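You operate a simulated robot arm through the tools that you are given. There is no shell and no other tool.

Carry out the task below with a simulated two-armed robot. There is one attempt and no reset: what you move stays moved.

Task
Tip the pasta into the oven dish and pour the sauce over it.
Fine: Empty both jars, shut the pasta lid again, and leave the jars and the sauce lid on the pantry top. Set down upright: pasta jar, sauce jar. Where these are worked on the way, their far stop is far enough and under half their travel is too little: pasta lid.

Only the result counts: the job must be done as asked and must still hold three seconds after the hand-in. Knocking over, shifting, dropping, spilling or breaking anything else fails it. Lids that push on must go on centred and level and be pressed home; caps that screw on are set level and turned clockwise until they are tight.

Robot
Two 7-joint arms with two-finger parallel grippers on one trunk, on a base that drives. Base frame: it is fixed to the floor where the robot stands at the start and does not move with it; the origin is under the middle of the robot, x ahead of it, y to its left, z up. Readings come in m, degrees, newtons and seconds.
The left shoulder is at the start at [0.05, 0.161, 1.098], the right one opposite. With the tool pointing down near the work surface each hand reaches from about 0.1 to 0.64 m from the robot's upright axis, wherever it stands, measured 20 degrees to its own side. Places, roughly: oven dish [-2.25, -0.5, 1]; pasta jar [-2, -0.75, 1]; pasta lid [-2.1, -0.7, 1.1]; sauce jar [-2.25, -0.25, 1]. Payload 3.43 kg a hand.
The TCP of each hand is the grasp point between the finger pads, 0.03 m short of the fingertips. In the tool frame z runs along the fingers and y along their closing line. Largest opening 0.094 m; finger width 0.028, thickness 0.01; the body of the gripper, 0.05 by 0.096 m, starts 0.055 m behind the TCP.
Orientation is that of the tool frame in the base frame, as [roll, pitch, yaw] about the fixed x, y, z axes, in that order (R = Rz(yaw) Ry(pitch) Rx(roll)). With the fingers straight down and closing along the base's y, the tool's x points along the base's -x, its y along +y and its z along -z.

Tools
- The arms move only by the tool send_rows. It takes "left_deltas", "right_deltas" or both (then of equal length, played together; a hand with none holds still); each is a list of rows, each a list of 7 numbers: the shift along the tool's x, y, z in m, then the turn, a rotation vector about the tool's x, y, z in degrees, then the gripper command, from -1 (fully open) to 1 (shut), values between in proportion. In form: [[dx, dy, dz, rx, ry, rz, claw], ...]. A call has 1 to 20 rows; each row shifts and turns the commanded pose from where the row before left it, along the tool's axes as they then stand. Each row takes 0.2 s and may step no farther than 0.05 m and 8.6 degrees from the row before; otherwise, or with a gripper value out of range, the whole call is refused. A pose out of reach is approached as far as the arm can. The call stops where the force on the tool passes 40 N (or 10 N more than at its start, if that is more) or the arm is blocked; 0.2 s more then pass. Each finger travels about 0.045 m/s and halts on what it meets, pressing with about 33 N; the grip force reading is that of the motor and also rises with nothing between the fingers. The clock runs only during rows and for 0.2 s after the last one: add rows that do not move to give the fingers time. The reply holds the time, the measured pose of the TCP, the force on the tool along the base axes, the opening and the grip force, in the units named above and with some noise, with the torque about the TCP (base axes, N m) and any sound that the robot's microphone picked up.
- Cameras (640 x 400 px; columns grow to the right, rows downward): "scene" is now at [0.1345, -0.0078, 1.2597]; the picture's right is [0.01, -1.00, 0.00], its down [-0.30, -0.00, -0.95] and it looks along [0.95, 0.01, -0.30] (base axes); focal length 239 px, centre (320, 200). "left" rides on the left gripper at [0.076, -0.014, -0.102] in its tool frame; the picture's right is [0.18, 0.98, 0.00], its down [-0.75, 0.14, -0.64] and it looks along [-0.63, 0.12, 0.77] (tool axes); focal length 243 px, centre (320, 200). "right" rides on the right gripper at [0.076, 0.014, -0.103] in its tool frame; the picture's right is [-0.18, 0.98, 0.00], its down [-0.75, -0.14, -0.64] and it looks along [-0.63, -0.12, 0.77] (tool axes); focal length 243 px, centre (320, 200). There is no depth. A picture from a camera that has moved, and an enlarged one, comes with that camera's place and axes in the base frame and with its lens. The place of the scene camera against the robot may be out by one fixed shift of up to 0.018 m in any direction.
- snapshot(camera): a new picture of that camera. It takes no simulated time.
- slide_trunk(by): slides the trunk up (or, below 0, down) by that many m; the arms and the scene camera ride with it, the base frame stays. It gives what a move gives, with no picture.
- roll_base(legs): drives the robot by 1 to 6 legs, each [ahead, left, turn to the left] in m, m and degrees, along the robot's own axes; the way and the turn of a leg run together, so that a leg with both is an arc; at most 1.5 m and 180 degrees a leg. The arms and the cameras ride along, it lands a little off, and it stops where it bumps. It gives what a move gives.
- head_to(pan, tilt): turns the head with the scene camera to pan (to the left, within 80 degrees either way) and tilt (down, from -29 to 69), counted from straight ahead of the robot. It gives what a move gives.
- inspect(camera, box): a new picture of the part [left, top, right, bottom] of that camera's present view, enlarged. It takes no simulated time.
- finish_job(): hands the job in; it is judged then, once.

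Places have to be worked out from the pictures, the camera data and where the tool is seen. Open the grippers and draw the arms clear of the work before you hand the job in, unless the task says otherwise.

The tools are called as name(argument=value, ...) on one line, values as JSON. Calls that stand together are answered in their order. send_rows: Moves the arms, as the interface text tells. Its arguments: {"type":"object","properties":{"left_deltas":{"type":"array","items":{"type":"array","items":{"type":"number"}}},"right_deltas":{"type":"array","items":{"type":"array","items":{"type":"number"}}}},"required":[]} The other tools are called the same way: slide_trunk (by) slides the trunk up or down; roll_base (legs) drives the base; head_to (pan, tilt) turns the head that bears the scene camera; snapshot (camera) takes a picture; inspect (camera, box) takes an enlarged picture of a part of a camera's view; finish_job () hands the job in.

At the start:

```text
clock: 0.0
left_eef_pos: [0.3908, 0.1236, 1.2073]
left_tcp_rot: [-179.9, 0.0, -179.9]
left_force: [0.2, 0.2, -0.1]
left_moment: [-0.01, 0.03, -0.01]
left_opening: 0.094
left_grip_force: 0.1
right_eef_pos: [0.3817, -0.1487, 1.1914]
right_tcp_rot: [179.9, 0.1, 179.9]
right_force: [0.5, -0.7, 0.7]
right_moment: [-0.01, 0.02, -0.04]
right_opening: 0.0939
right_grip_force: 0.0
trunk travel left (down, up): [-0.125, 0.142]
robot x, y, heading: [-0.004, -0.0027, 0.0]
head pan, tilt: [0.7, 17.3]
```

scene: 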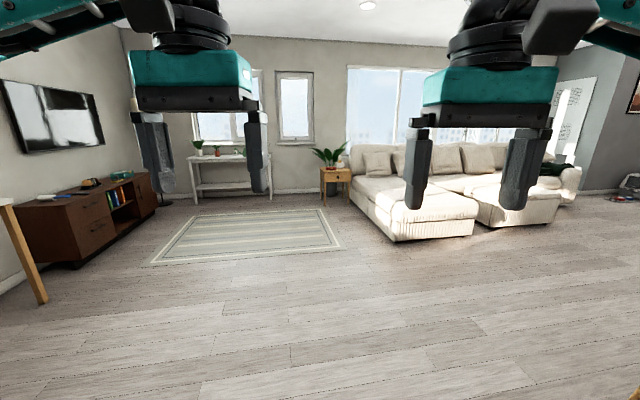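
right: 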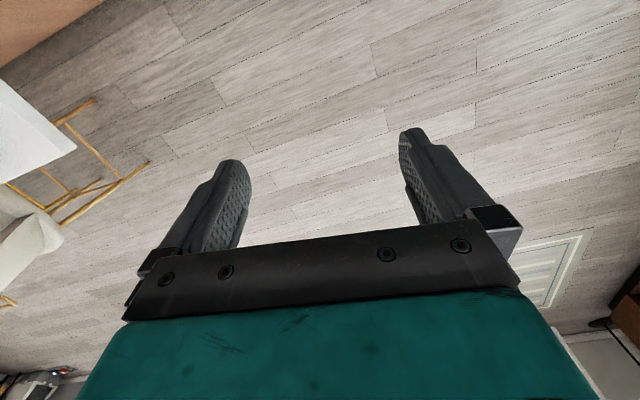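
left: 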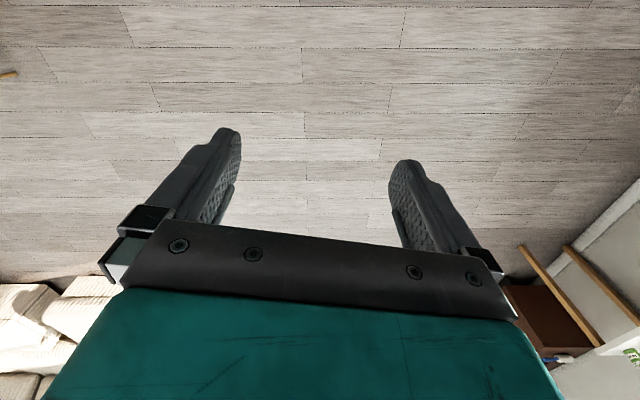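

The work lies behind the robot at about x=-2.2. I turn on the spot first so the scene camera can look at it.

roll_base(legs=[[0, 0, 180]])

```text
clock: 7.7
left_eef_pos: [-0.3916, -0.1211, 1.2072]
left_tcp_rot: [179.9, 0.0, -0.4]
left_force: [-0.9, 0.3, -0.3]
left_moment: [0.04, -0.02, 0.02]
left_opening: 0.0941
left_grip_force: 0.1
right_eef_pos: [-0.3809, 0.1529, 1.1927]
right_tcp_rot: [-180.0, -0.1, -0.6]
right_force: [0.6, 0.0, 0.4]
right_moment: [-0.01, 0.0, 0.02]
right_opening: 0.094
right_grip_force: 0.1
trunk travel left (down, up): [-0.125, 0.142]
robot x, y, heading: [-0.0025, -0.0028, 179.4]
head pan, tilt: [0.7, 17.3]
```

Turned round; I take a scene picture to see the pantry area.

snapshot(camera="scene")

```text
taken
camera scene: at [-0.1323, -0.0088, 1.2597], right [0.0, 1.0, 0.0], down [0.3, 0.0, -0.95], along [-0.95, 0.0, -0.3], focal length 239 px, centre (320, 200)
```

scene: 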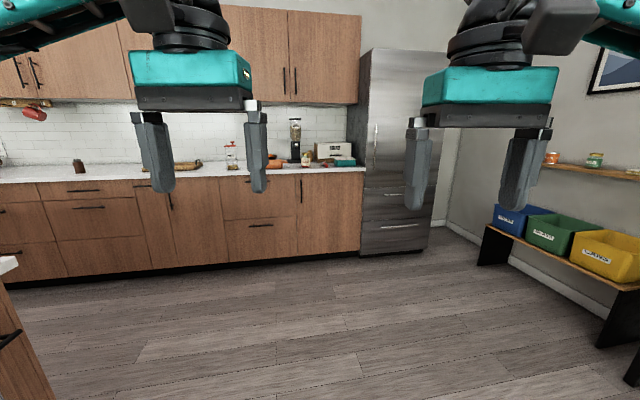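

The counter is seen ahead; the left hand hides part of it. I drive nearer, keeping a safe margin, and shift to the left (base -y).

roll_base(legs=[[0.9, 0.45, 0]])

head_to(pan=0, tilt=20)

snapshot(camera="scene")

```text
clock: 12.9
left_eef_pos: [-1.2956, -0.559, 1.2077]
left_tcp_rot: [-180.0, 0.0, -0.4]
left_force: [-0.3, 0.6, 0.3]
left_moment: [0.03, -0.01, 0.0]
left_opening: 0.0943
left_grip_force: 0.0
right_eef_pos: [-1.2836, -0.2852, 1.1924]
right_tcp_rot: [180.0, 0.0, -0.6]
right_force: [-0.5, 1.0, -0.1]
right_moment: [-0.02, 0.0, 0.04]
right_opening: 0.0939
right_grip_force: 0.0
trunk travel left (down, up): [-0.125, 0.142]
robot x, y, heading: [-0.9047, -0.4381, 179.5]
head pan, tilt: [0.7, 17.3]
```

```text
clock: 13.6
left_eef_pos: [-1.294, -0.5585, 1.2072]
left_tcp_rot: [-180.0, 0.0, -0.4]
left_force: [-0.4, -0.6, 0.5]
left_moment: [-0.02, 0.02, 0.02]
left_opening: 0.0942
left_grip_force: 0.1
right_eef_pos: [-1.2834, -0.2861, 1.1917]
right_tcp_rot: [180.0, -0.1, -0.6]
right_force: [0.8, -0.2, -0.8]
right_moment: [0.02, -0.04, -0.03]
right_opening: 0.094
right_grip_force: 0.0
trunk travel left (down, up): [-0.125, 0.142]
robot x, y, heading: [-0.9045, -0.4393, 179.4]
head pan, tilt: [0.0, 20.0]
```

```text
taken
camera scene: at [-1.0353, -0.4457, 1.2553], right [0.01, 1.0, 0.0], down [0.34, 0.0, -0.94], along [-0.94, 0.01, -0.34], focal length 239 px, centre (320, 200)
```

scene: 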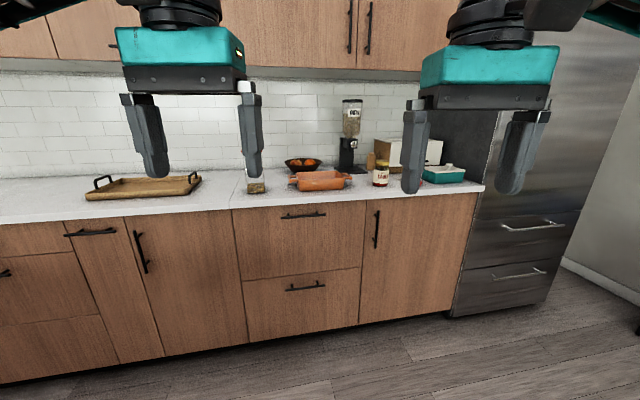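

I see an orange oven dish near (318,182), a jar with a red label near (380,173), and something behind the left finger at (255,175). I zoom in.

inspect(camera="scene", box=[220, 90, 480, 252])

```text
2.46 times, centred on (350, 171) of scene
camera zoom: at [-1.0353, -0.4457, 1.2553], right [0.01, 1.0, 0.0], down [0.34, 0.0, -0.94], along [-0.94, 0.01, -0.34], focal length 589 px, centre (246, 271)
```

zoom: 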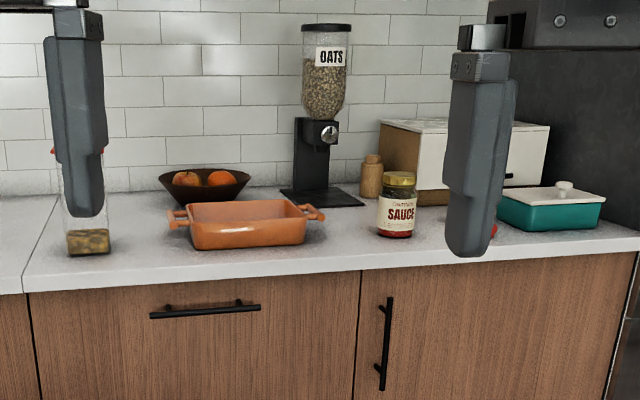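

Pasta jar is left of the dish, sauce jar to its right. I spread both hands outward and bring them up a little so they don't hide the view.

send_rows(left_deltas=[[0.03, 0.04, 0, 0, 0, 0, -1], [0.03, 0.04, 0, 0, 0, 0, -1], [0.03, 0.04, 0, 0, 0, 0, -1], [0.03, 0.04, 0, 0, 0, 0, -1], [0, 0.04, 0, 0, 0, 0, -1], [0, 0.04, 0, 0, 0, 0, -1]], right_deltas=[[0.03, -0.04, 0, 0, 0, 0, -1], [0.03, -0.04, 0, 0, 0, 0, -1], [0.03, -0.04, 0, 0, 0, 0, -1], [0.03, -0.04, 0, 0, 0, 0, -1], [0, -0.04, 0, 0, 0, 0, -1], [0, -0.04, 0, 0, 0, 0, -1]])

head_to(pan=0, tilt=25)

snapshot(camera="scene")

```text
clock: 15.0
left_eef_pos: [-1.2057, -0.7714, 1.1876]
left_tcp_rot: [-179.9, 0.1, -0.5]
left_force: [-0.1, -0.4, 0.0]
left_moment: [-0.01, 0.02, 0.01]
left_opening: 0.0941
left_grip_force: 0.0
left hand out of reach, approached as far as the arm can: row 5, 6
right_eef_pos: [-1.2027, -0.083, 1.1677]
right_tcp_rot: [179.9, 0.0, -0.6]
right_force: [-0.9, -0.1, -0.1]
right_moment: [-0.02, 0.01, -0.01]
right_opening: 0.0939
right_grip_force: 0.0
right hand out of reach, approached as far as the arm can: row 4, 5, 6
trunk travel left (down, up): [-0.125, 0.142]
robot x, y, heading: [-0.9002, -0.4364, 179.6]
head pan, tilt: [0.0, 20.0]
```

```text
clock: 15.6
left_eef_pos: [-1.2037, -0.7711, 1.1886]
left_tcp_rot: [-179.8, 0.0, -0.3]
left_force: [0.3, 0.6, -0.5]
left_moment: [0.03, 0.0, 0.0]
left_opening: 0.0939
left_grip_force: 0.0
right_eef_pos: [-1.2015, -0.0827, 1.168]
right_tcp_rot: [180.0, 0.0, -0.6]
right_force: [0.5, -0.2, 0.2]
right_moment: [-0.01, -0.02, 0.02]
right_opening: 0.0939
right_grip_force: 0.1
trunk travel left (down, up): [-0.125, 0.142]
robot x, y, heading: [-0.9002, -0.4358, 179.4]
head pan, tilt: [0.0, 25.0]
```

```text
taken
camera scene: at [-1.0343, -0.4457, 1.2472], right [0.01, 1.0, 0.0], down [0.42, 0.0, -0.91], along [-0.91, 0.01, -0.42], focal length 239 px, centre (320, 200)
```

scene: 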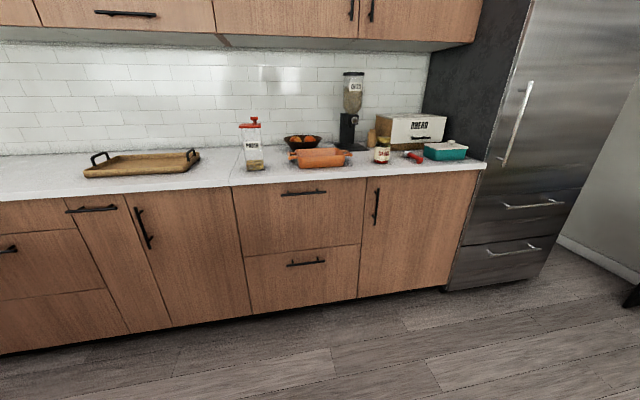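

Now the work is clear to see: pasta jar with a red lid at (252,145), dish, sauce jar and other things. I zoom in on each.

inspect(camera="scene", box=[220, 105, 300, 180])

inspect(camera="scene", box=[280, 105, 480, 180])

```text
5.33 times, centred on (260, 142) of scene
camera zoom: at [-1.0343, -0.4457, 1.2472], right [0.01, 1.0, 0.0], down [0.42, 0.0, -0.91], along [-0.91, 0.01, -0.42], focal length 1277 px, centre (640, 507)
```

zoom: 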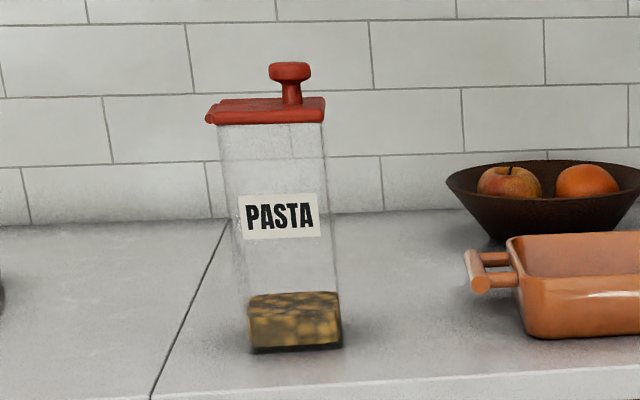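

```text
3.20 times, centred on (380, 142) of scene
camera zoom: at [-1.0343, -0.4457, 1.2472], right [0.01, 1.0, 0.0], down [0.42, 0.0, -0.91], along [-0.91, 0.01, -0.42], focal length 766 px, centre (128, 384)
```

zoom: 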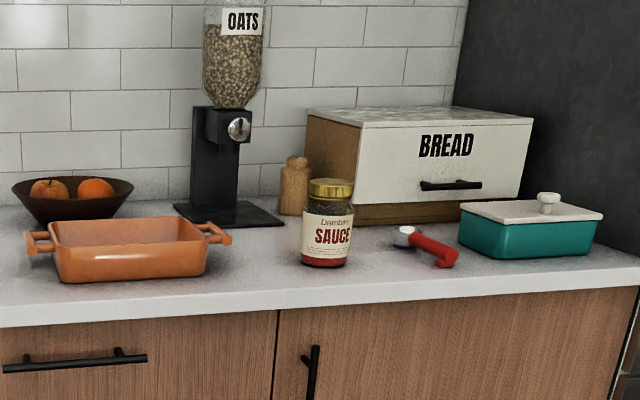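

The pasta jar is a square, clear jar with a red hinged lid (hinge on its left side, knob to the right). The sauce jar has a gold cap. I drive closer to measure better, with the hands still short of the counter.

roll_base(legs=[[0.45, 0.0, 0]])

head_to(pan=0, tilt=30)

snapshot(camera="scene")

```text
clock: 18.3
left_eef_pos: [-1.6543, -0.7692, 1.1874]
left_tcp_rot: [-179.9, 0.1, -0.2]
left_force: [0.5, -0.5, -0.2]
left_moment: [0.04, -0.01, 0.03]
left_opening: 0.0942
left_grip_force: 0.0
right_eef_pos: [-1.6539, -0.0817, 1.1684]
right_tcp_rot: [179.9, 0.1, -0.2]
right_force: [-0.5, 0.1, -0.2]
right_moment: [0.0, -0.05, -0.01]
right_opening: 0.0937
right_grip_force: 0.0
trunk travel left (down, up): [-0.125, 0.142]
robot x, y, heading: [-1.3529, -0.4368, 179.5]
head pan, tilt: [0.0, 25.0]
```

```text
clock: 19.0
left_eef_pos: [-1.6527, -0.7694, 1.1891]
left_tcp_rot: [-180.0, 0.1, -0.4]
left_force: [-0.9, 0.4, 0.7]
left_moment: [-0.01, 0.0, 0.03]
left_opening: 0.0941
left_grip_force: 0.1
right_eef_pos: [-1.6528, -0.0808, 1.1684]
right_tcp_rot: [179.9, 0.0, -0.2]
right_force: [0.0, -0.1, -1.2]
right_moment: [0.05, 0.0, 0.01]
right_opening: 0.0941
right_grip_force: 0.0
trunk travel left (down, up): [-0.125, 0.142]
robot x, y, heading: [-1.3545, -0.4385, 180.0]
head pan, tilt: [0.0, 30.0]
```

```text
taken
camera scene: at [-1.4823, -0.4433, 1.2392], right [0.0, 1.0, 0.0], down [0.5, 0.0, -0.87], along [-0.87, 0.0, -0.5], focal length 239 px, centre (320, 200)
```

scene: 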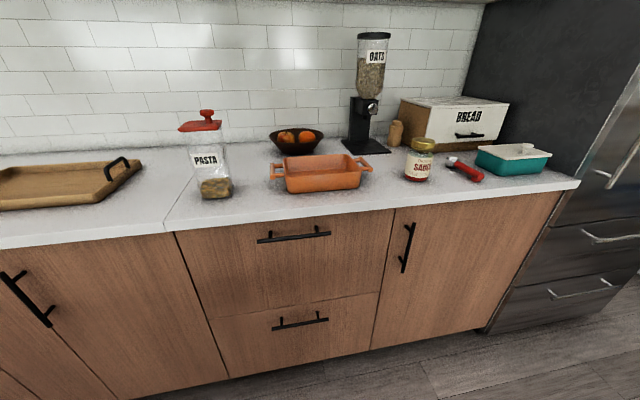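

Closer view obtained. I enlarge the jars and the dish to measure them.

inspect(camera="scene", box=[160, 95, 280, 215])

inspect(camera="scene", box=[250, 110, 410, 210])

inspect(camera="scene", box=[380, 120, 500, 200])

```text
3.33 times, centred on (220, 155) of scene
camera zoom: at [-1.4823, -0.4433, 1.2392], right [0.0, 1.0, 0.0], down [0.5, 0.0, -0.87], along [-0.87, 0.0, -0.5], focal length 798 px, centre (653, 350)
```

zoom: 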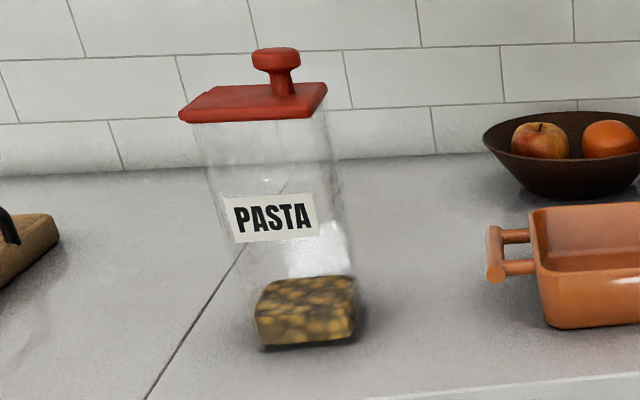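

```text
4.00 times, centred on (330, 160) of scene
camera zoom: at [-1.4823, -0.4433, 1.2392], right [0.0, 1.0, 0.0], down [0.5, 0.0, -0.87], along [-0.87, 0.0, -0.5], focal length 958 px, centre (280, 360)
```

zoom: 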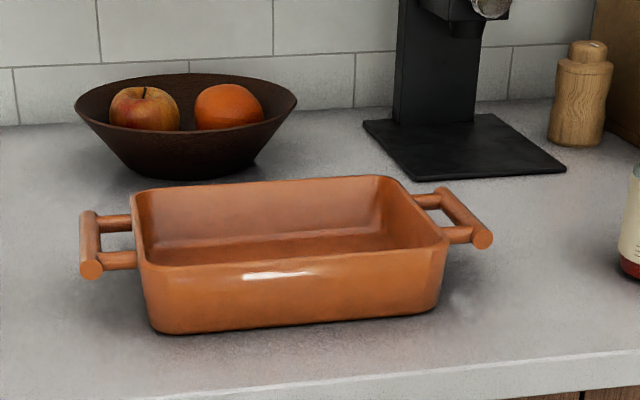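

```text
5.00 times, centred on (440, 160) of scene
camera zoom: at [-1.4823, -0.4433, 1.2392], right [0.0, 1.0, 0.0], down [0.5, 0.0, -0.87], along [-0.87, 0.0, -0.5], focal length 1197 px, centre (-280, 400)
```

zoom: 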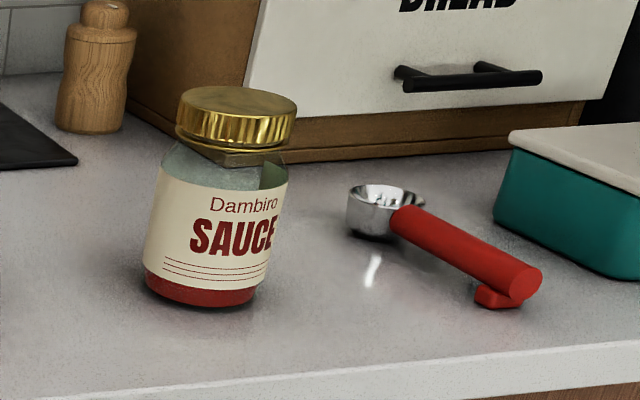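

I zoom in tighter on the pasta jar's lid and base and on the sauce jar to get sizes and angles.

inspect(camera="scene", box=[175, 105, 239, 145])

inspect(camera="scene", box=[184, 162, 248, 202])

inspect(camera="scene", box=[388, 134, 452, 184])

```text
10.00 times, centred on (207, 125) of scene
camera zoom: at [-1.4823, -0.4433, 1.2392], right [0.0, 1.0, 0.0], down [0.5, 0.0, -0.87], along [-0.87, 0.0, -0.5], focal length 2394 px, centre (1450, 950)
```

zoom: 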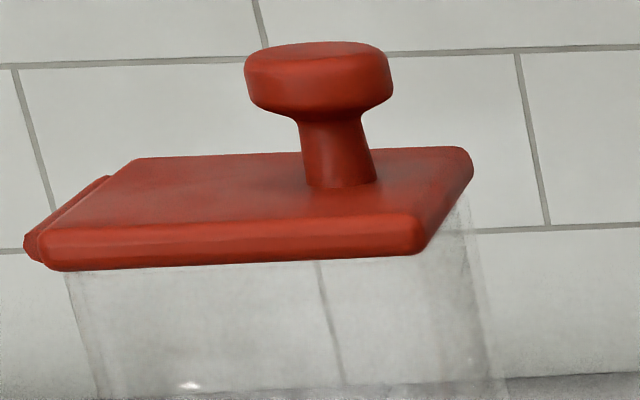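

```text
10.00 times, centred on (216, 182) of scene
camera zoom: at [-1.4823, -0.4433, 1.2392], right [0.0, 1.0, 0.0], down [0.5, 0.0, -0.87], along [-0.87, 0.0, -0.5], focal length 2394 px, centre (1360, 380)
```

zoom: 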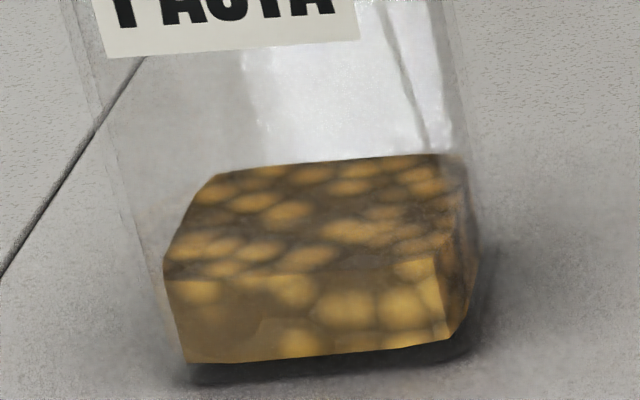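

```text
8.00 times, centred on (420, 159) of scene
camera zoom: at [-1.4823, -0.4433, 1.2392], right [0.0, 1.0, 0.0], down [0.5, 0.0, -0.87], along [-0.87, 0.0, -0.5], focal length 1916 px, centre (-480, 528)
```

zoom: 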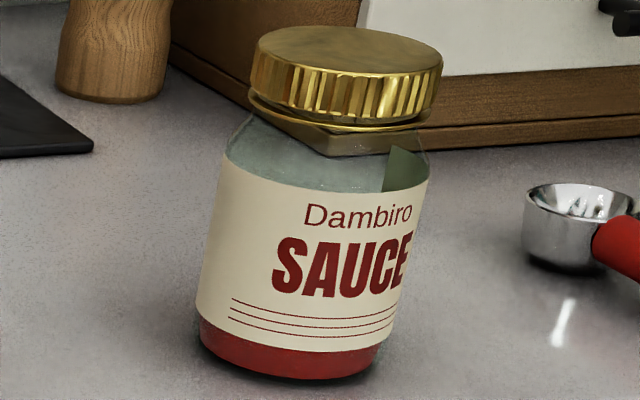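

Measurements so far (camera offset not yet calibrated): counter top z≈0.925; pasta jar ≈0.075 square at about (-2.06,-0.72), yaw ≈9°, lid top ≈1.113, knob at ≈(-2.063,-0.706); dish centre ≈(-2.15,-0.445), rim ≈0.975; sauce jar ≈(-2.17,-0.14), 0.072 dia. I move the base left and a bit ahead, then look down to check clearance.

roll_base(legs=[[0.1, 0.26, 0]])

head_to(pan=0, tilt=60)

snapshot(camera="scene")

```text
clock: 21.9
left_eef_pos: [-1.7542, -1.027, 1.1875]
left_tcp_rot: [-179.8, 0.1, -0.1]
left_force: [-0.3, -0.1, 0.1]
left_moment: [-0.02, 0.0, 0.03]
left_opening: 0.0938
left_grip_force: 0.2
right_eef_pos: [-1.7549, -0.3394, 1.1686]
right_tcp_rot: [179.9, -0.1, -0.3]
right_force: [0.4, -1.0, 0.3]
right_moment: [-0.02, 0.0, -0.01]
right_opening: 0.0941
right_grip_force: 0.0
trunk travel left (down, up): [-0.125, 0.142]
robot x, y, heading: [-1.4546, -0.6928, 179.8]
head pan, tilt: [0.0, 30.0]
```

```text
clock: 22.8
left_eef_pos: [-1.7548, -1.0267, 1.1869]
left_tcp_rot: [-179.9, 0.1, -0.2]
left_force: [1.2, 0.7, -0.8]
left_moment: [-0.03, -0.01, 0.0]
left_opening: 0.0943
left_grip_force: 0.1
right_eef_pos: [-1.7539, -0.3381, 1.1685]
right_tcp_rot: [179.9, 0.0, -0.3]
right_force: [0.7, -0.5, 0.3]
right_moment: [-0.01, -0.01, 0.02]
right_opening: 0.0941
right_grip_force: 0.0
trunk travel left (down, up): [-0.125, 0.142]
robot x, y, heading: [-1.4548, -0.694, 179.4]
head pan, tilt: [0.0, 60.0]
```

```text
taken
camera scene: at [-1.5602, -0.7005, 1.1971], right [0.0, 1.0, 0.0], down [0.87, 0.0, -0.5], along [-0.5, 0.0, -0.87], focal length 239 px, centre (320, 200)
```

scene: 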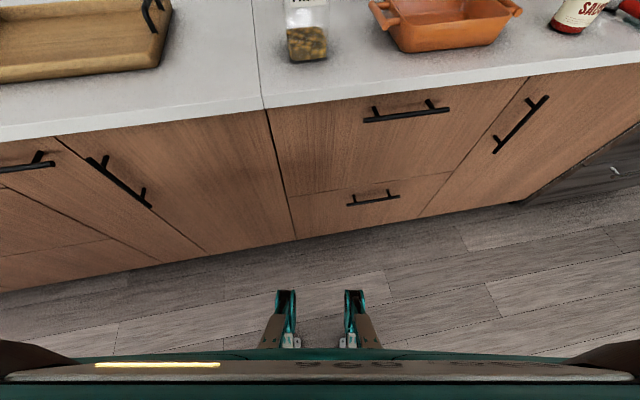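

The counter's front edge runs at about 11° to the base axes, so jars and dish are turned likewise. I shift the base and turn left 11° to face the counter squarely, then take a level view.

roll_base(legs=[[0.085, -0.1, 0], [0, 0, 11]])

head_to(pan=0, tilt=40)

snapshot(camera="scene")

```text
clock: 25.1
left_eef_pos: [-1.7691, -0.9772, 1.1877]
left_tcp_rot: [-180.0, 0.1, 10.7]
left_force: [-0.4, -0.7, -0.1]
left_moment: [0.01, -0.01, 0.03]
left_opening: 0.0941
left_grip_force: 0.0
right_eef_pos: [-1.9014, -0.3018, 1.1675]
right_tcp_rot: [-180.0, 0.0, 10.6]
right_force: [0.5, -0.4, 0.0]
right_moment: [0.02, 0.02, 0.02]
right_opening: 0.0944
right_grip_force: 0.2
trunk travel left (down, up): [-0.125, 0.142]
robot x, y, heading: [-1.5427, -0.5934, -169.2]
head pan, tilt: [0.0, 60.0]
```

```text
clock: 25.9
left_eef_pos: [-1.7698, -0.9774, 1.1899]
left_tcp_rot: [-179.9, 0.1, 10.8]
left_force: [-0.8, 0.6, 0.6]
left_moment: [0.01, -0.03, 0.0]
left_opening: 0.0938
left_grip_force: 0.1
right_eef_pos: [-1.901, -0.3017, 1.1673]
right_tcp_rot: [179.9, 0.0, 10.7]
right_force: [-1.3, 0.3, -0.3]
right_moment: [0.01, 0.0, 0.01]
right_opening: 0.0943
right_grip_force: 0.2
trunk travel left (down, up): [-0.125, 0.142]
robot x, y, heading: [-1.5393, -0.5893, -169.3]
head pan, tilt: [0.0, 40.0]
```

```text
taken
camera scene: at [-1.6605, -0.6241, 1.2238], right [-0.19, 0.98, 0.0], down [0.63, 0.12, -0.77], along [-0.75, -0.14, -0.64], focal length 239 px, centre (320, 200)
```

scene: 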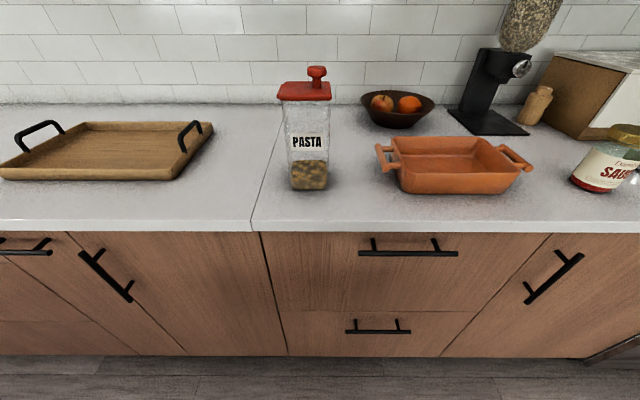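

Now squarely facing. I zoom in on the jar for precise measurement in this pose.

inspect(camera="scene", box=[262, 55, 358, 115])

inspect(camera="scene", box=[262, 140, 358, 200])

inspect(camera="scene", box=[360, 110, 552, 230])

```text
6.67 times, centred on (310, 85) of scene
camera zoom: at [-1.6605, -0.6241, 1.2238], right [-0.19, 0.98, 0.0], down [0.63, 0.12, -0.77], along [-0.75, -0.14, -0.64], focal length 1596 px, centre (387, 967)
```

zoom: 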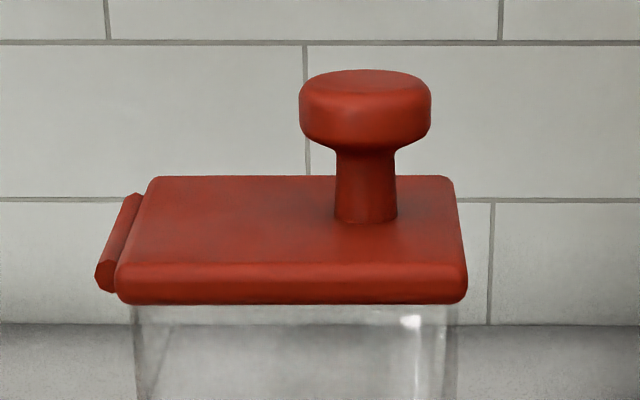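

```text
6.67 times, centred on (310, 170) of scene
camera zoom: at [-1.6605, -0.6241, 1.2238], right [-0.19, 0.98, 0.0], down [0.63, 0.12, -0.77], along [-0.75, -0.14, -0.64], focal length 1596 px, centre (387, 400)
```

zoom: 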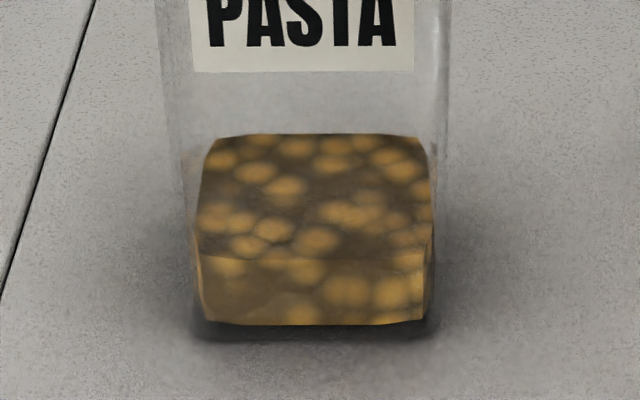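

```text
3.33 times, centred on (456, 170) of scene
camera zoom: at [-1.6605, -0.6241, 1.2238], right [-0.19, 0.98, 0.0], down [0.63, 0.12, -0.77], along [-0.75, -0.14, -0.64], focal length 798 px, centre (-133, 300)
```

zoom: 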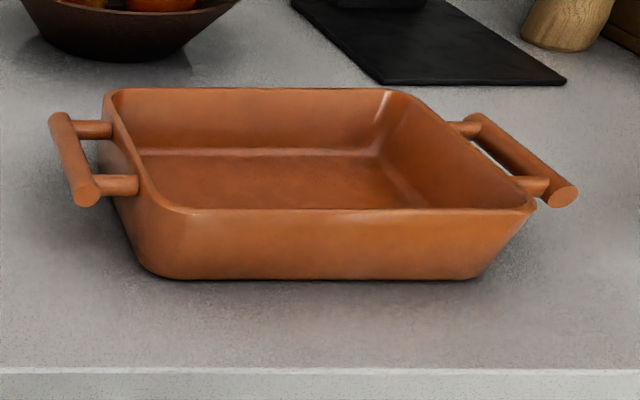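

Everything is square to the robot now. In robot-aligned terms the jar centre is about 0.55 ahead of the axis and 0.03 left; the lid hinge barrel is on its left side, the knob 0.017 right of centre. I turn the left hand so that it points to the right with its camera on top (fingers closing fore-aft), while still short of the counter.

send_rows(left_deltas=[[0, 0, 0, 4.949, 4.949, -4.949, -1], [0, 0, 0, 4.949, 4.949, -4.949, -1], [0, 0, 0, 4.949, 4.949, -4.949, -1], [0, 0, 0, 4.949, 4.949, -4.949, -1], [0, 0, 0, 4.949, 4.949, -4.949, -1], [0, 0, 0, 4.949, 4.949, -4.949, -1], [0, 0, 0, 4.949, 4.949, -4.949, -1], [0, 0, 0, 4.949, 4.949, -4.949, -1], [0, 0, 0, 4.949, 4.949, -4.949, -1], [0, 0, 0, 4.949, 4.949, -4.949, -1], [0, 0, 0, 4.949, 4.949, -4.949, -1], [0, 0, 0, 4.949, 4.949, -4.949, -1], [0, 0, 0, 4.949, 4.949, -4.949, -1], [0, 0, 0, 4.949, 4.949, -4.949, -1], [0, 0, 0, 0, 0, 0, -1]])

```text
clock: 29.1
left_eef_pos: [-1.7708, -0.9767, 1.1881]
left_tcp_rot: [-5.1, -89.9, -74.0]
left_force: [0.3, -0.3, 0.4]
left_moment: [0.03, 0.04, 0.01]
left_opening: 0.094
left_grip_force: 0.0
right_eef_pos: [-1.9007, -0.3014, 1.1689]
right_tcp_rot: [179.9, 0.0, 10.7]
right_force: [0.9, 0.2, 0.3]
right_moment: [-0.01, 0.02, -0.01]
right_opening: 0.0942
right_grip_force: 0.0
trunk travel left (down, up): [-0.125, 0.142]
robot x, y, heading: [-1.5366, -0.5909, -169.4]
head pan, tilt: [0.0, 40.0]
```

The left hand now points right with its camera on top. I move it forward at z≈1.17 and then right, stopping well left of the pasta jar.

send_rows(left_deltas=[[0, -0.042, 0, 0, 0, 0, -1], [0, -0.042, 0, 0, 0, 0, -1], [0, -0.042, 0, 0, 0, 0, -1], [0, -0.042, 0, 0, 0, 0, -1], [0, -0.042, 0, 0, 0, 0, -1], [0, -0.041, 0, 0, 0, 0, -1], [0, 0, 0.035, 0, 0, 0, -1], [0, 0, 0.035, 0, 0, 0, -1], [0, 0, 0.035, 0, 0, 0, -1], [0, 0, 0.035, 0, 0, 0, -1], [0, 0, 0, 0, 0, 0, -1]])

snapshot(camera="scene")

snapshot(camera="left")

```text
clock: 31.5
left_eef_pos: [-2.0434, -0.8864, 1.1869]
left_tcp_rot: [-31.1, -89.9, -48.0]
left_force: [-0.9, -0.9, -0.2]
left_moment: [0.01, -0.02, -0.04]
left_opening: 0.094
left_grip_force: 0.1
right_eef_pos: [-1.9003, -0.3029, 1.1681]
right_tcp_rot: [179.9, 0.0, 10.8]
right_force: [-0.8, 0.6, -0.1]
right_moment: [0.01, -0.01, 0.0]
right_opening: 0.0942
right_grip_force: 0.0
trunk travel left (down, up): [-0.125, 0.142]
robot x, y, heading: [-1.5365, -0.5936, -169.3]
head pan, tilt: [0.0, 40.0]
```

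```text
taken
camera scene: at [-1.6605, -0.6242, 1.2238], right [-0.19, 0.98, 0.0], down [0.63, 0.12, -0.77], along [-0.75, -0.14, -0.64], focal length 239 px, centre (320, 200)
```

scene: 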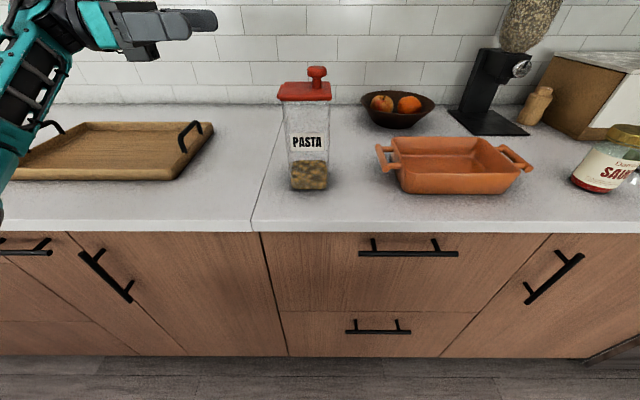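

```text
taken
camera left: at [-2.0367, -0.9889, 1.2625], right [0.97, 0.18, 0.18], down [0.26, -0.6, -0.75], along [-0.03, 0.78, -0.63], focal length 243 px, centre (320, 200)
```

left: 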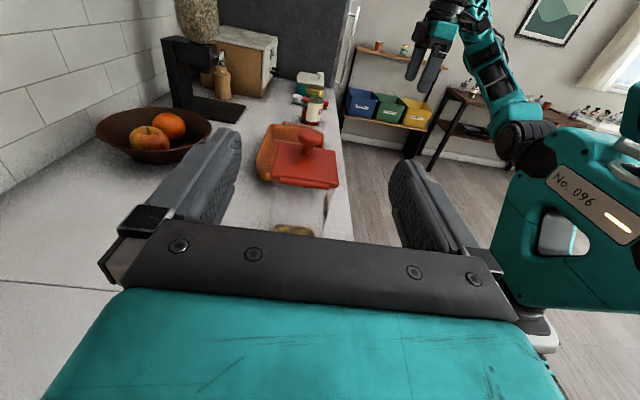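

The hand is in line with the jar. I enlarge both views to calibrate the scene camera against the hand and to check the alignment of fingers and jar.

inspect(camera="scene", box=[80, 0, 240, 100])

inspect(camera="left", box=[180, 80, 440, 242])

```text
4.00 times, centred on (160, 50) of scene
camera zoom: at [-1.6605, -0.6242, 1.2238], right [-0.19, 0.98, 0.0], down [0.63, 0.12, -0.77], along [-0.75, -0.14, -0.64], focal length 958 px, centre (960, 800)
```

zoom: 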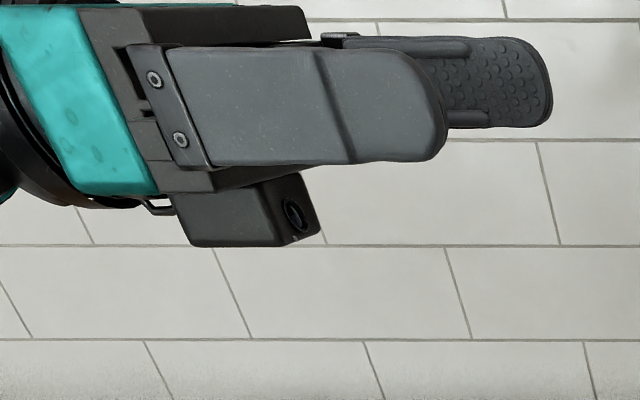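

```text
2.46 times, centred on (310, 161) of left
camera zoom: at [-2.0367, -0.9889, 1.2625], right [0.97, 0.18, 0.18], down [0.26, -0.6, -0.75], along [-0.03, 0.78, -0.63], focal length 597 px, centre (345, 296)
```

zoom: 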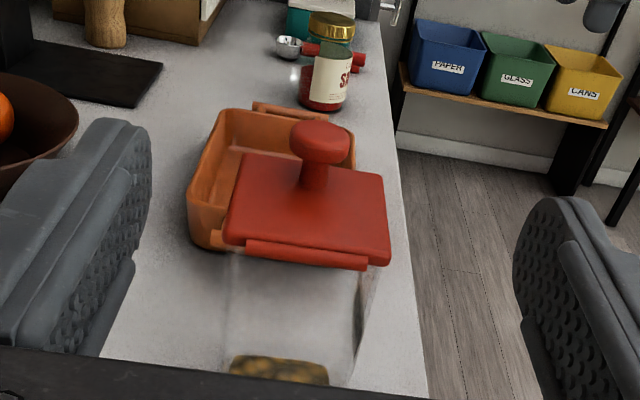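

The scene camera seems off by about 13 mm in its down direction and 7 mm sideways, so I'll triangulate with the hand camera. I zoom in here, then descend and take a second view.

inspect(camera="left", box=[256, 120, 352, 180])

inspect(camera="left", box=[256, 190, 352, 250])

send_rows(left_deltas=[[-0.03, 0, 0, 0, 0, 0, -1], [-0.03, 0, 0, 0, 0, 0, -1], [-0.03, 0, 0, 0, 0, 0, -1], [-0.03, 0, 0, 0, 0, 0, -1], [0, 0, 0, 0, 0, 0, -1]])

snapshot(camera="left")

snapshot(camera="scene")

```text
6.67 times, centred on (304, 150) of left
camera zoom: at [-2.0367, -0.9889, 1.2625], right [0.97, 0.18, 0.18], down [0.26, -0.6, -0.75], along [-0.03, 0.78, -0.63], focal length 1618 px, centre (427, 533)
```

zoom: 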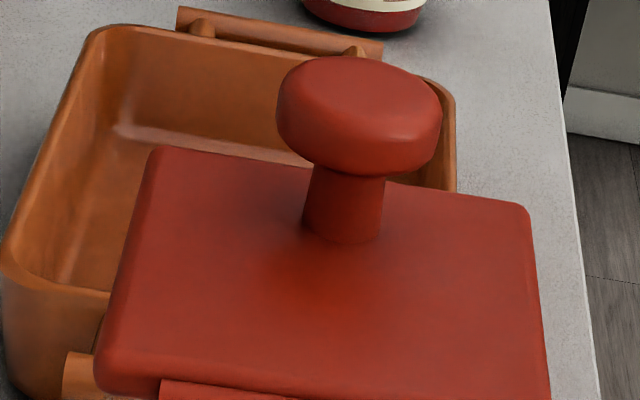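

```text
6.67 times, centred on (304, 220) of left
camera zoom: at [-2.0367, -0.9889, 1.2625], right [0.97, 0.18, 0.18], down [0.26, -0.6, -0.75], along [-0.03, 0.78, -0.63], focal length 1618 px, centre (427, 67)
```

zoom: 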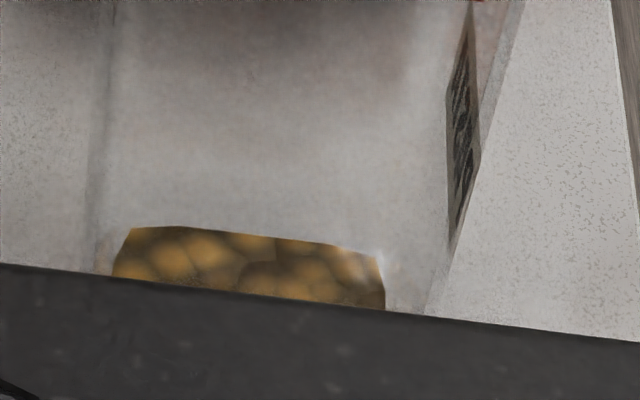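

```text
clock: 32.7
left_eef_pos: [-2.0423, -0.8872, 1.0673]
left_tcp_rot: [-40.6, -89.9, -38.5]
left_force: [0.3, -0.4, -0.3]
left_moment: [-0.01, -0.02, 0.01]
left_opening: 0.0941
left_grip_force: 0.0
right_eef_pos: [-1.9012, -0.3018, 1.1676]
right_tcp_rot: [179.9, -0.1, 10.7]
right_force: [-0.5, -0.3, 1.1]
right_moment: [-0.02, -0.02, 0.01]
right_opening: 0.094
right_grip_force: 0.1
trunk travel left (down, up): [-0.125, 0.142]
robot x, y, heading: [-1.5374, -0.5888, -169.2]
head pan, tilt: [0.0, 40.0]
```

```text
taken
camera left: at [-2.036, -0.9899, 1.1432], right [0.97, 0.18, 0.18], down [0.26, -0.6, -0.75], along [-0.03, 0.78, -0.63], focal length 243 px, centre (320, 200)
```

left: 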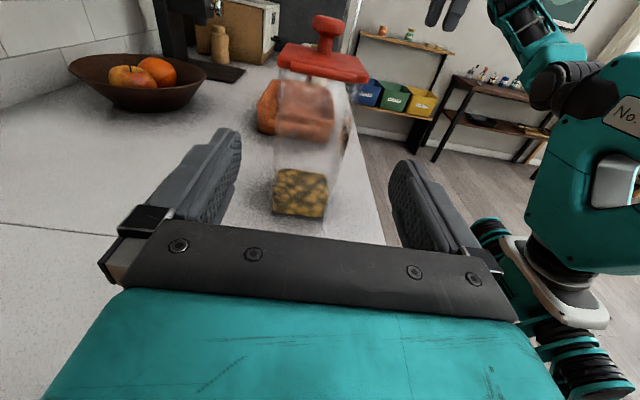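

```text
taken
camera scene: at [-1.6605, -0.624, 1.2238], right [-0.19, 0.98, 0.0], down [0.63, 0.12, -0.77], along [-0.75, -0.14, -0.64], focal length 239 px, centre (320, 200)
```

scene: 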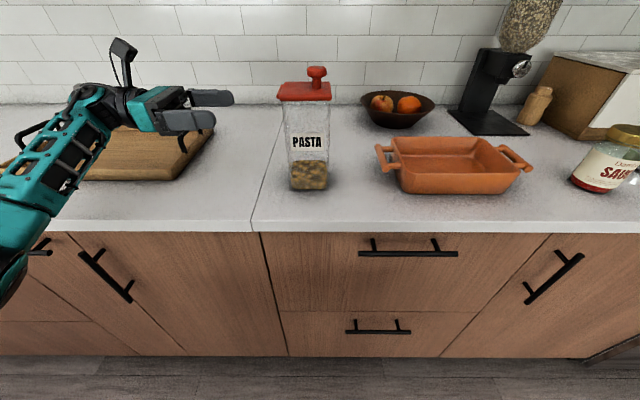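

Zooming in on both views for triangulation and to see the hand's shape relative to the tray.

inspect(camera="left", box=[246, 5, 390, 95])

inspect(camera="left", box=[240, 140, 384, 230])

inspect(camera="scene", box=[80, 30, 240, 150])

```text
4.44 times, centred on (318, 50) of left
camera zoom: at [-2.036, -0.9899, 1.1432], right [0.97, 0.18, 0.18], down [0.26, -0.6, -0.75], along [-0.03, 0.78, -0.63], focal length 1078 px, centre (329, 867)
```

zoom: 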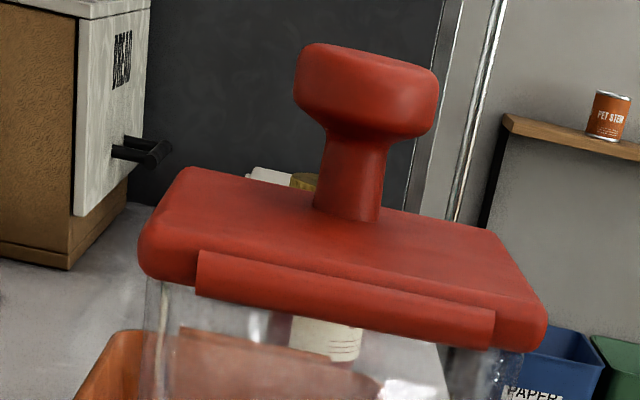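

```text
4.44 times, centred on (312, 185) of left
camera zoom: at [-2.036, -0.9899, 1.1432], right [0.97, 0.18, 0.18], down [0.26, -0.6, -0.75], along [-0.03, 0.78, -0.63], focal length 1078 px, centre (356, 267)
```

zoom: 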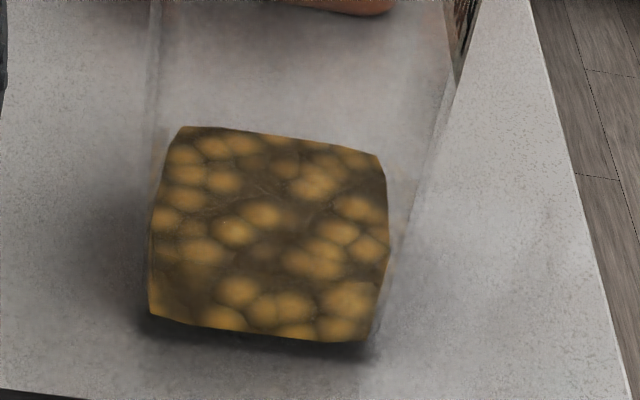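

```text
3.33 times, centred on (160, 90) of scene
camera zoom: at [-1.6605, -0.624, 1.2238], right [-0.19, 0.98, 0.0], down [0.63, 0.12, -0.77], along [-0.75, -0.14, -0.64], focal length 798 px, centre (853, 567)
```

zoom: 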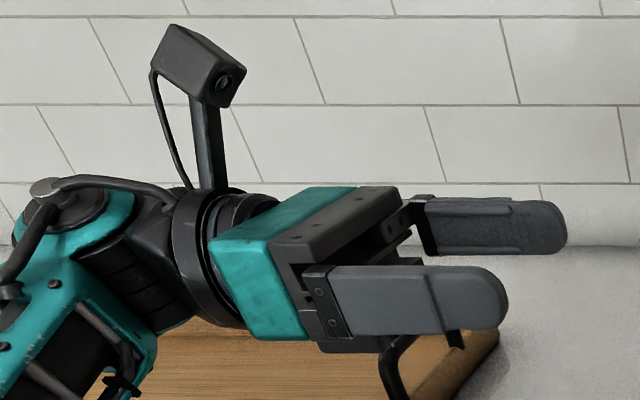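

Triangulating with the hand camera: lid top z≈1.100, knob stem 0.187 m right of the current TCP and level with it fore-aft; jar centre ≈0.170 right; counter z≈0.913. I shift right 0.07, descend to z≈1.005, then go in by 0.05 and check.

send_rows(left_deltas=[[0, 0, 0.035, 0, 0, 0, -1], [0, 0, 0.035, 0, 0, 0, -1], [-0.021, 0, 0, 0, 0, 0, -1], [-0.021, 0, 0, 0, 0, 0, -1], [-0.02, 0, 0, 0, 0, 0, -1], [0, 0, 0.025, 0, 0, 0, -1], [0, 0, 0.025, 0, 0, 0, -1], [0, 0, 0, 0, 0, 0, -1]])

snapshot(camera="left")

inspect(camera="scene", box=[160, 50, 360, 210])

```text
clock: 34.5
left_eef_pos: [-2.0651, -0.7703, 1.0067]
left_tcp_rot: [-43.5, -89.9, -35.5]
left_force: [0.1, 0.4, 0.2]
left_moment: [-0.01, -0.04, 0.03]
left_opening: 0.0942
left_grip_force: 0.0
right_eef_pos: [-1.9017, -0.302, 1.1687]
right_tcp_rot: [179.9, 0.0, 10.7]
right_force: [0.7, -0.3, 0.4]
right_moment: [0.0, -0.02, -0.01]
right_opening: 0.094
right_grip_force: 0.1
trunk travel left (down, up): [-0.125, 0.142]
robot x, y, heading: [-1.5405, -0.5911, -169.3]
head pan, tilt: [0.0, 40.0]
```

```text
taken
camera left: at [-2.059, -0.8714, 1.0818], right [0.97, 0.18, 0.18], down [0.26, -0.6, -0.75], along [-0.03, 0.78, -0.63], focal length 243 px, centre (320, 200)
```

left: 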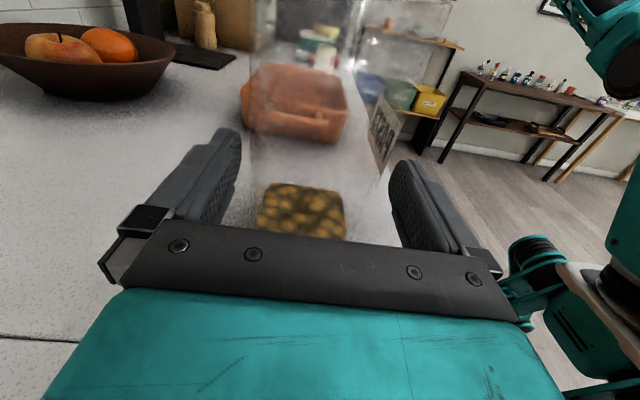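

```text
2.50 times, centred on (260, 130) of scene
camera zoom: at [-1.6605, -0.6241, 1.2238], right [-0.19, 0.98, 0.0], down [0.63, 0.12, -0.77], along [-0.75, -0.14, -0.64], focal length 599 px, centre (470, 375)
```

zoom: 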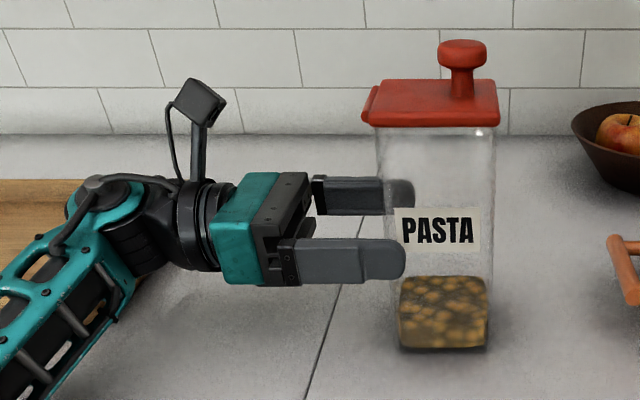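

The hand straddles the jar nicely. I move the remaining 0.05 m to the right so the jar centre is at the TCP.

send_rows(left_deltas=[[0, 0, 0.017, 0, 0, 0, -1], [0, 0, 0.017, 0, 0, 0, -1], [0, 0, 0.015, 0, 0, 0, -1], [0, 0, 0, 0, 0, 0, -1]])

inspect(camera="scene", box=[160, 50, 360, 210])

snapshot(camera="left")

```text
clock: 35.5
left_eef_pos: [-2.0754, -0.7208, 1.0075]
left_tcp_rot: [-42.2, -89.9, -37.0]
left_force: [-0.4, -0.2, -0.6]
left_moment: [-0.02, -0.02, 0.0]
left_opening: 0.0941
left_grip_force: 0.1
right_eef_pos: [-1.9008, -0.3017, 1.1682]
right_tcp_rot: [179.9, 0.0, 10.7]
right_force: [0.2, 0.7, -0.6]
right_moment: [0.0, 0.02, -0.02]
right_opening: 0.0941
right_grip_force: 0.2
trunk travel left (down, up): [-0.125, 0.142]
robot x, y, heading: [-1.54, -0.5909, -169.3]
head pan, tilt: [0.0, 40.0]
```

```text
2.50 times, centred on (260, 130) of scene
camera zoom: at [-1.6605, -0.6241, 1.2238], right [-0.19, 0.98, 0.0], down [0.63, 0.12, -0.77], along [-0.75, -0.14, -0.64], focal length 599 px, centre (470, 375)
```

zoom: 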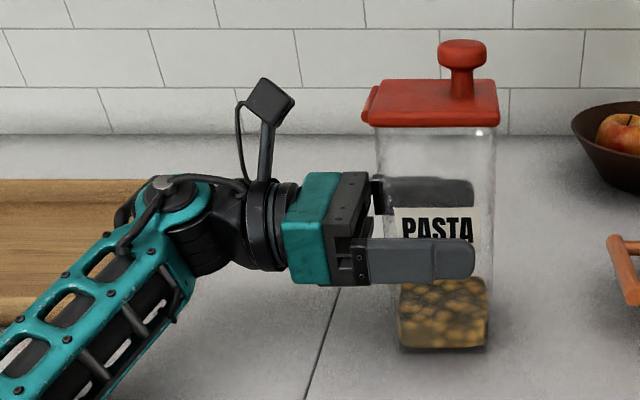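

```text
taken
camera left: at [-2.0683, -0.8233, 1.0819], right [0.97, 0.18, 0.18], down [0.26, -0.6, -0.75], along [-0.03, 0.78, -0.63], focal length 243 px, centre (320, 200)
```

left: 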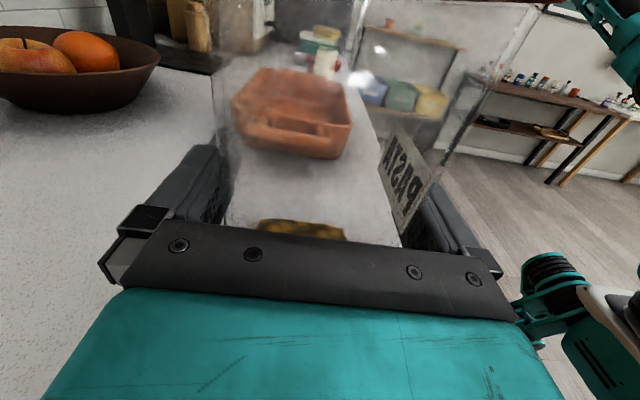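

Jar is between the fingers with even gaps. I close the left gripper on it.

send_rows(left_deltas=[[0, 0, 0, 0, 0, 0, -0.4], [0, 0, 0, 0, 0, 0, 0], [0, 0, 0, 0, 0, 0, 1], [0, 0, 0, 0, 0, 0, 1], [0, 0, 0, 0, 0, 0, 1]])

inspect(camera="scene", box=[160, 50, 360, 210])

```text
clock: 36.7
left_eef_pos: [-2.0754, -0.7198, 1.0061]
left_tcp_rot: [-34.5, -90.0, -44.7]
left_force: [-2.3, 0.0, 1.6]
left_moment: [0.24, 0.02, 0.11]
left_opening: 0.0842
left_grip_force: 32.9
right_eef_pos: [-1.9005, -0.3014, 1.168]
right_tcp_rot: [179.9, 0.1, 10.7]
right_force: [0.4, -0.7, 0.2]
right_moment: [0.0, 0.0, 0.03]
right_opening: 0.094
right_grip_force: 0.1
trunk travel left (down, up): [-0.125, 0.142]
robot x, y, heading: [-1.5406, -0.5922, -169.5]
head pan, tilt: [0.0, 40.0]
```

```text
2.50 times, centred on (260, 130) of scene
camera zoom: at [-1.6607, -0.624, 1.2238], right [-0.19, 0.98, 0.0], down [0.63, 0.12, -0.77], along [-0.75, -0.14, -0.64], focal length 599 px, centre (470, 375)
```

zoom: 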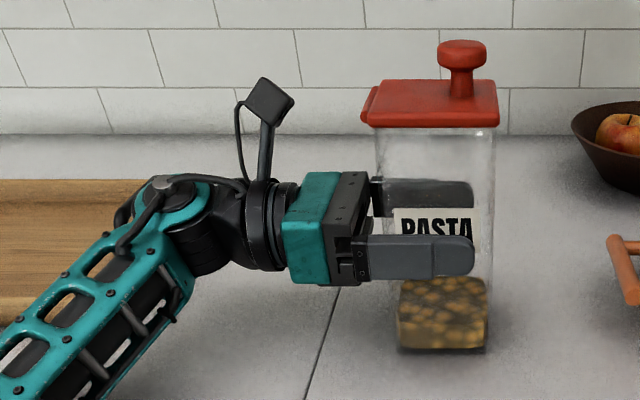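

The left hand holds the jar (0.084 m wide, 33 N). Next the right hand: turn it so the fingers close fore-aft, raise it, and bring it over the knob at about (-2.078,-0.703) at z≈1.21.

send_rows(right_deltas=[[0, 0, -0.01, 0, 0, -8.2, -1], [0, 0, -0.01, 0, 0, -8.2, -1], [0, 0, -0.01, 0, 0, -8.2, -1], [0, 0, -0.01, 0, 0, -8.2, -1], [0, 0, 0, 0, 0, -8.2, -1], [0, 0, 0, 0, 0, -8.2, -1], [0, 0, 0, 0, 0, -8.2, -1], [0, 0, 0, 0, 0, -8.2, -1], [0, 0, 0, 0, 0, -8.2, -1], [0, 0, 0, 0, 0, -8.1, -1], [0, 0, 0, 0, 0, -8.1, -1], [0, 0, 0, 0, 0, 0, -1]])

```text
clock: 39.3
left_eef_pos: [-2.0738, -0.7206, 1.0064]
left_tcp_rot: [-38.3, -89.8, -40.9]
left_force: [-0.5, -0.3, 1.4]
left_moment: [0.05, -0.23, -0.07]
left_opening: 0.0845
left_grip_force: 33.1
right_eef_pos: [-1.7988, -0.4603, 1.1274]
right_tcp_rot: [180.0, 0.1, 100.7]
right_force: [0.7, 0.6, 0.0]
right_moment: [-0.01, 0.02, 0.01]
right_opening: 0.094
right_grip_force: 0.0
right hand out of reach, approached as far as the arm can: row 1, 2, 3, 4, 5, 6, 7, 8, 9, 10, 11
trunk travel left (down, up): [-0.125, 0.142]
robot x, y, heading: [-1.5387, -0.5901, -169.3]
head pan, tilt: [0.0, 40.0]
```

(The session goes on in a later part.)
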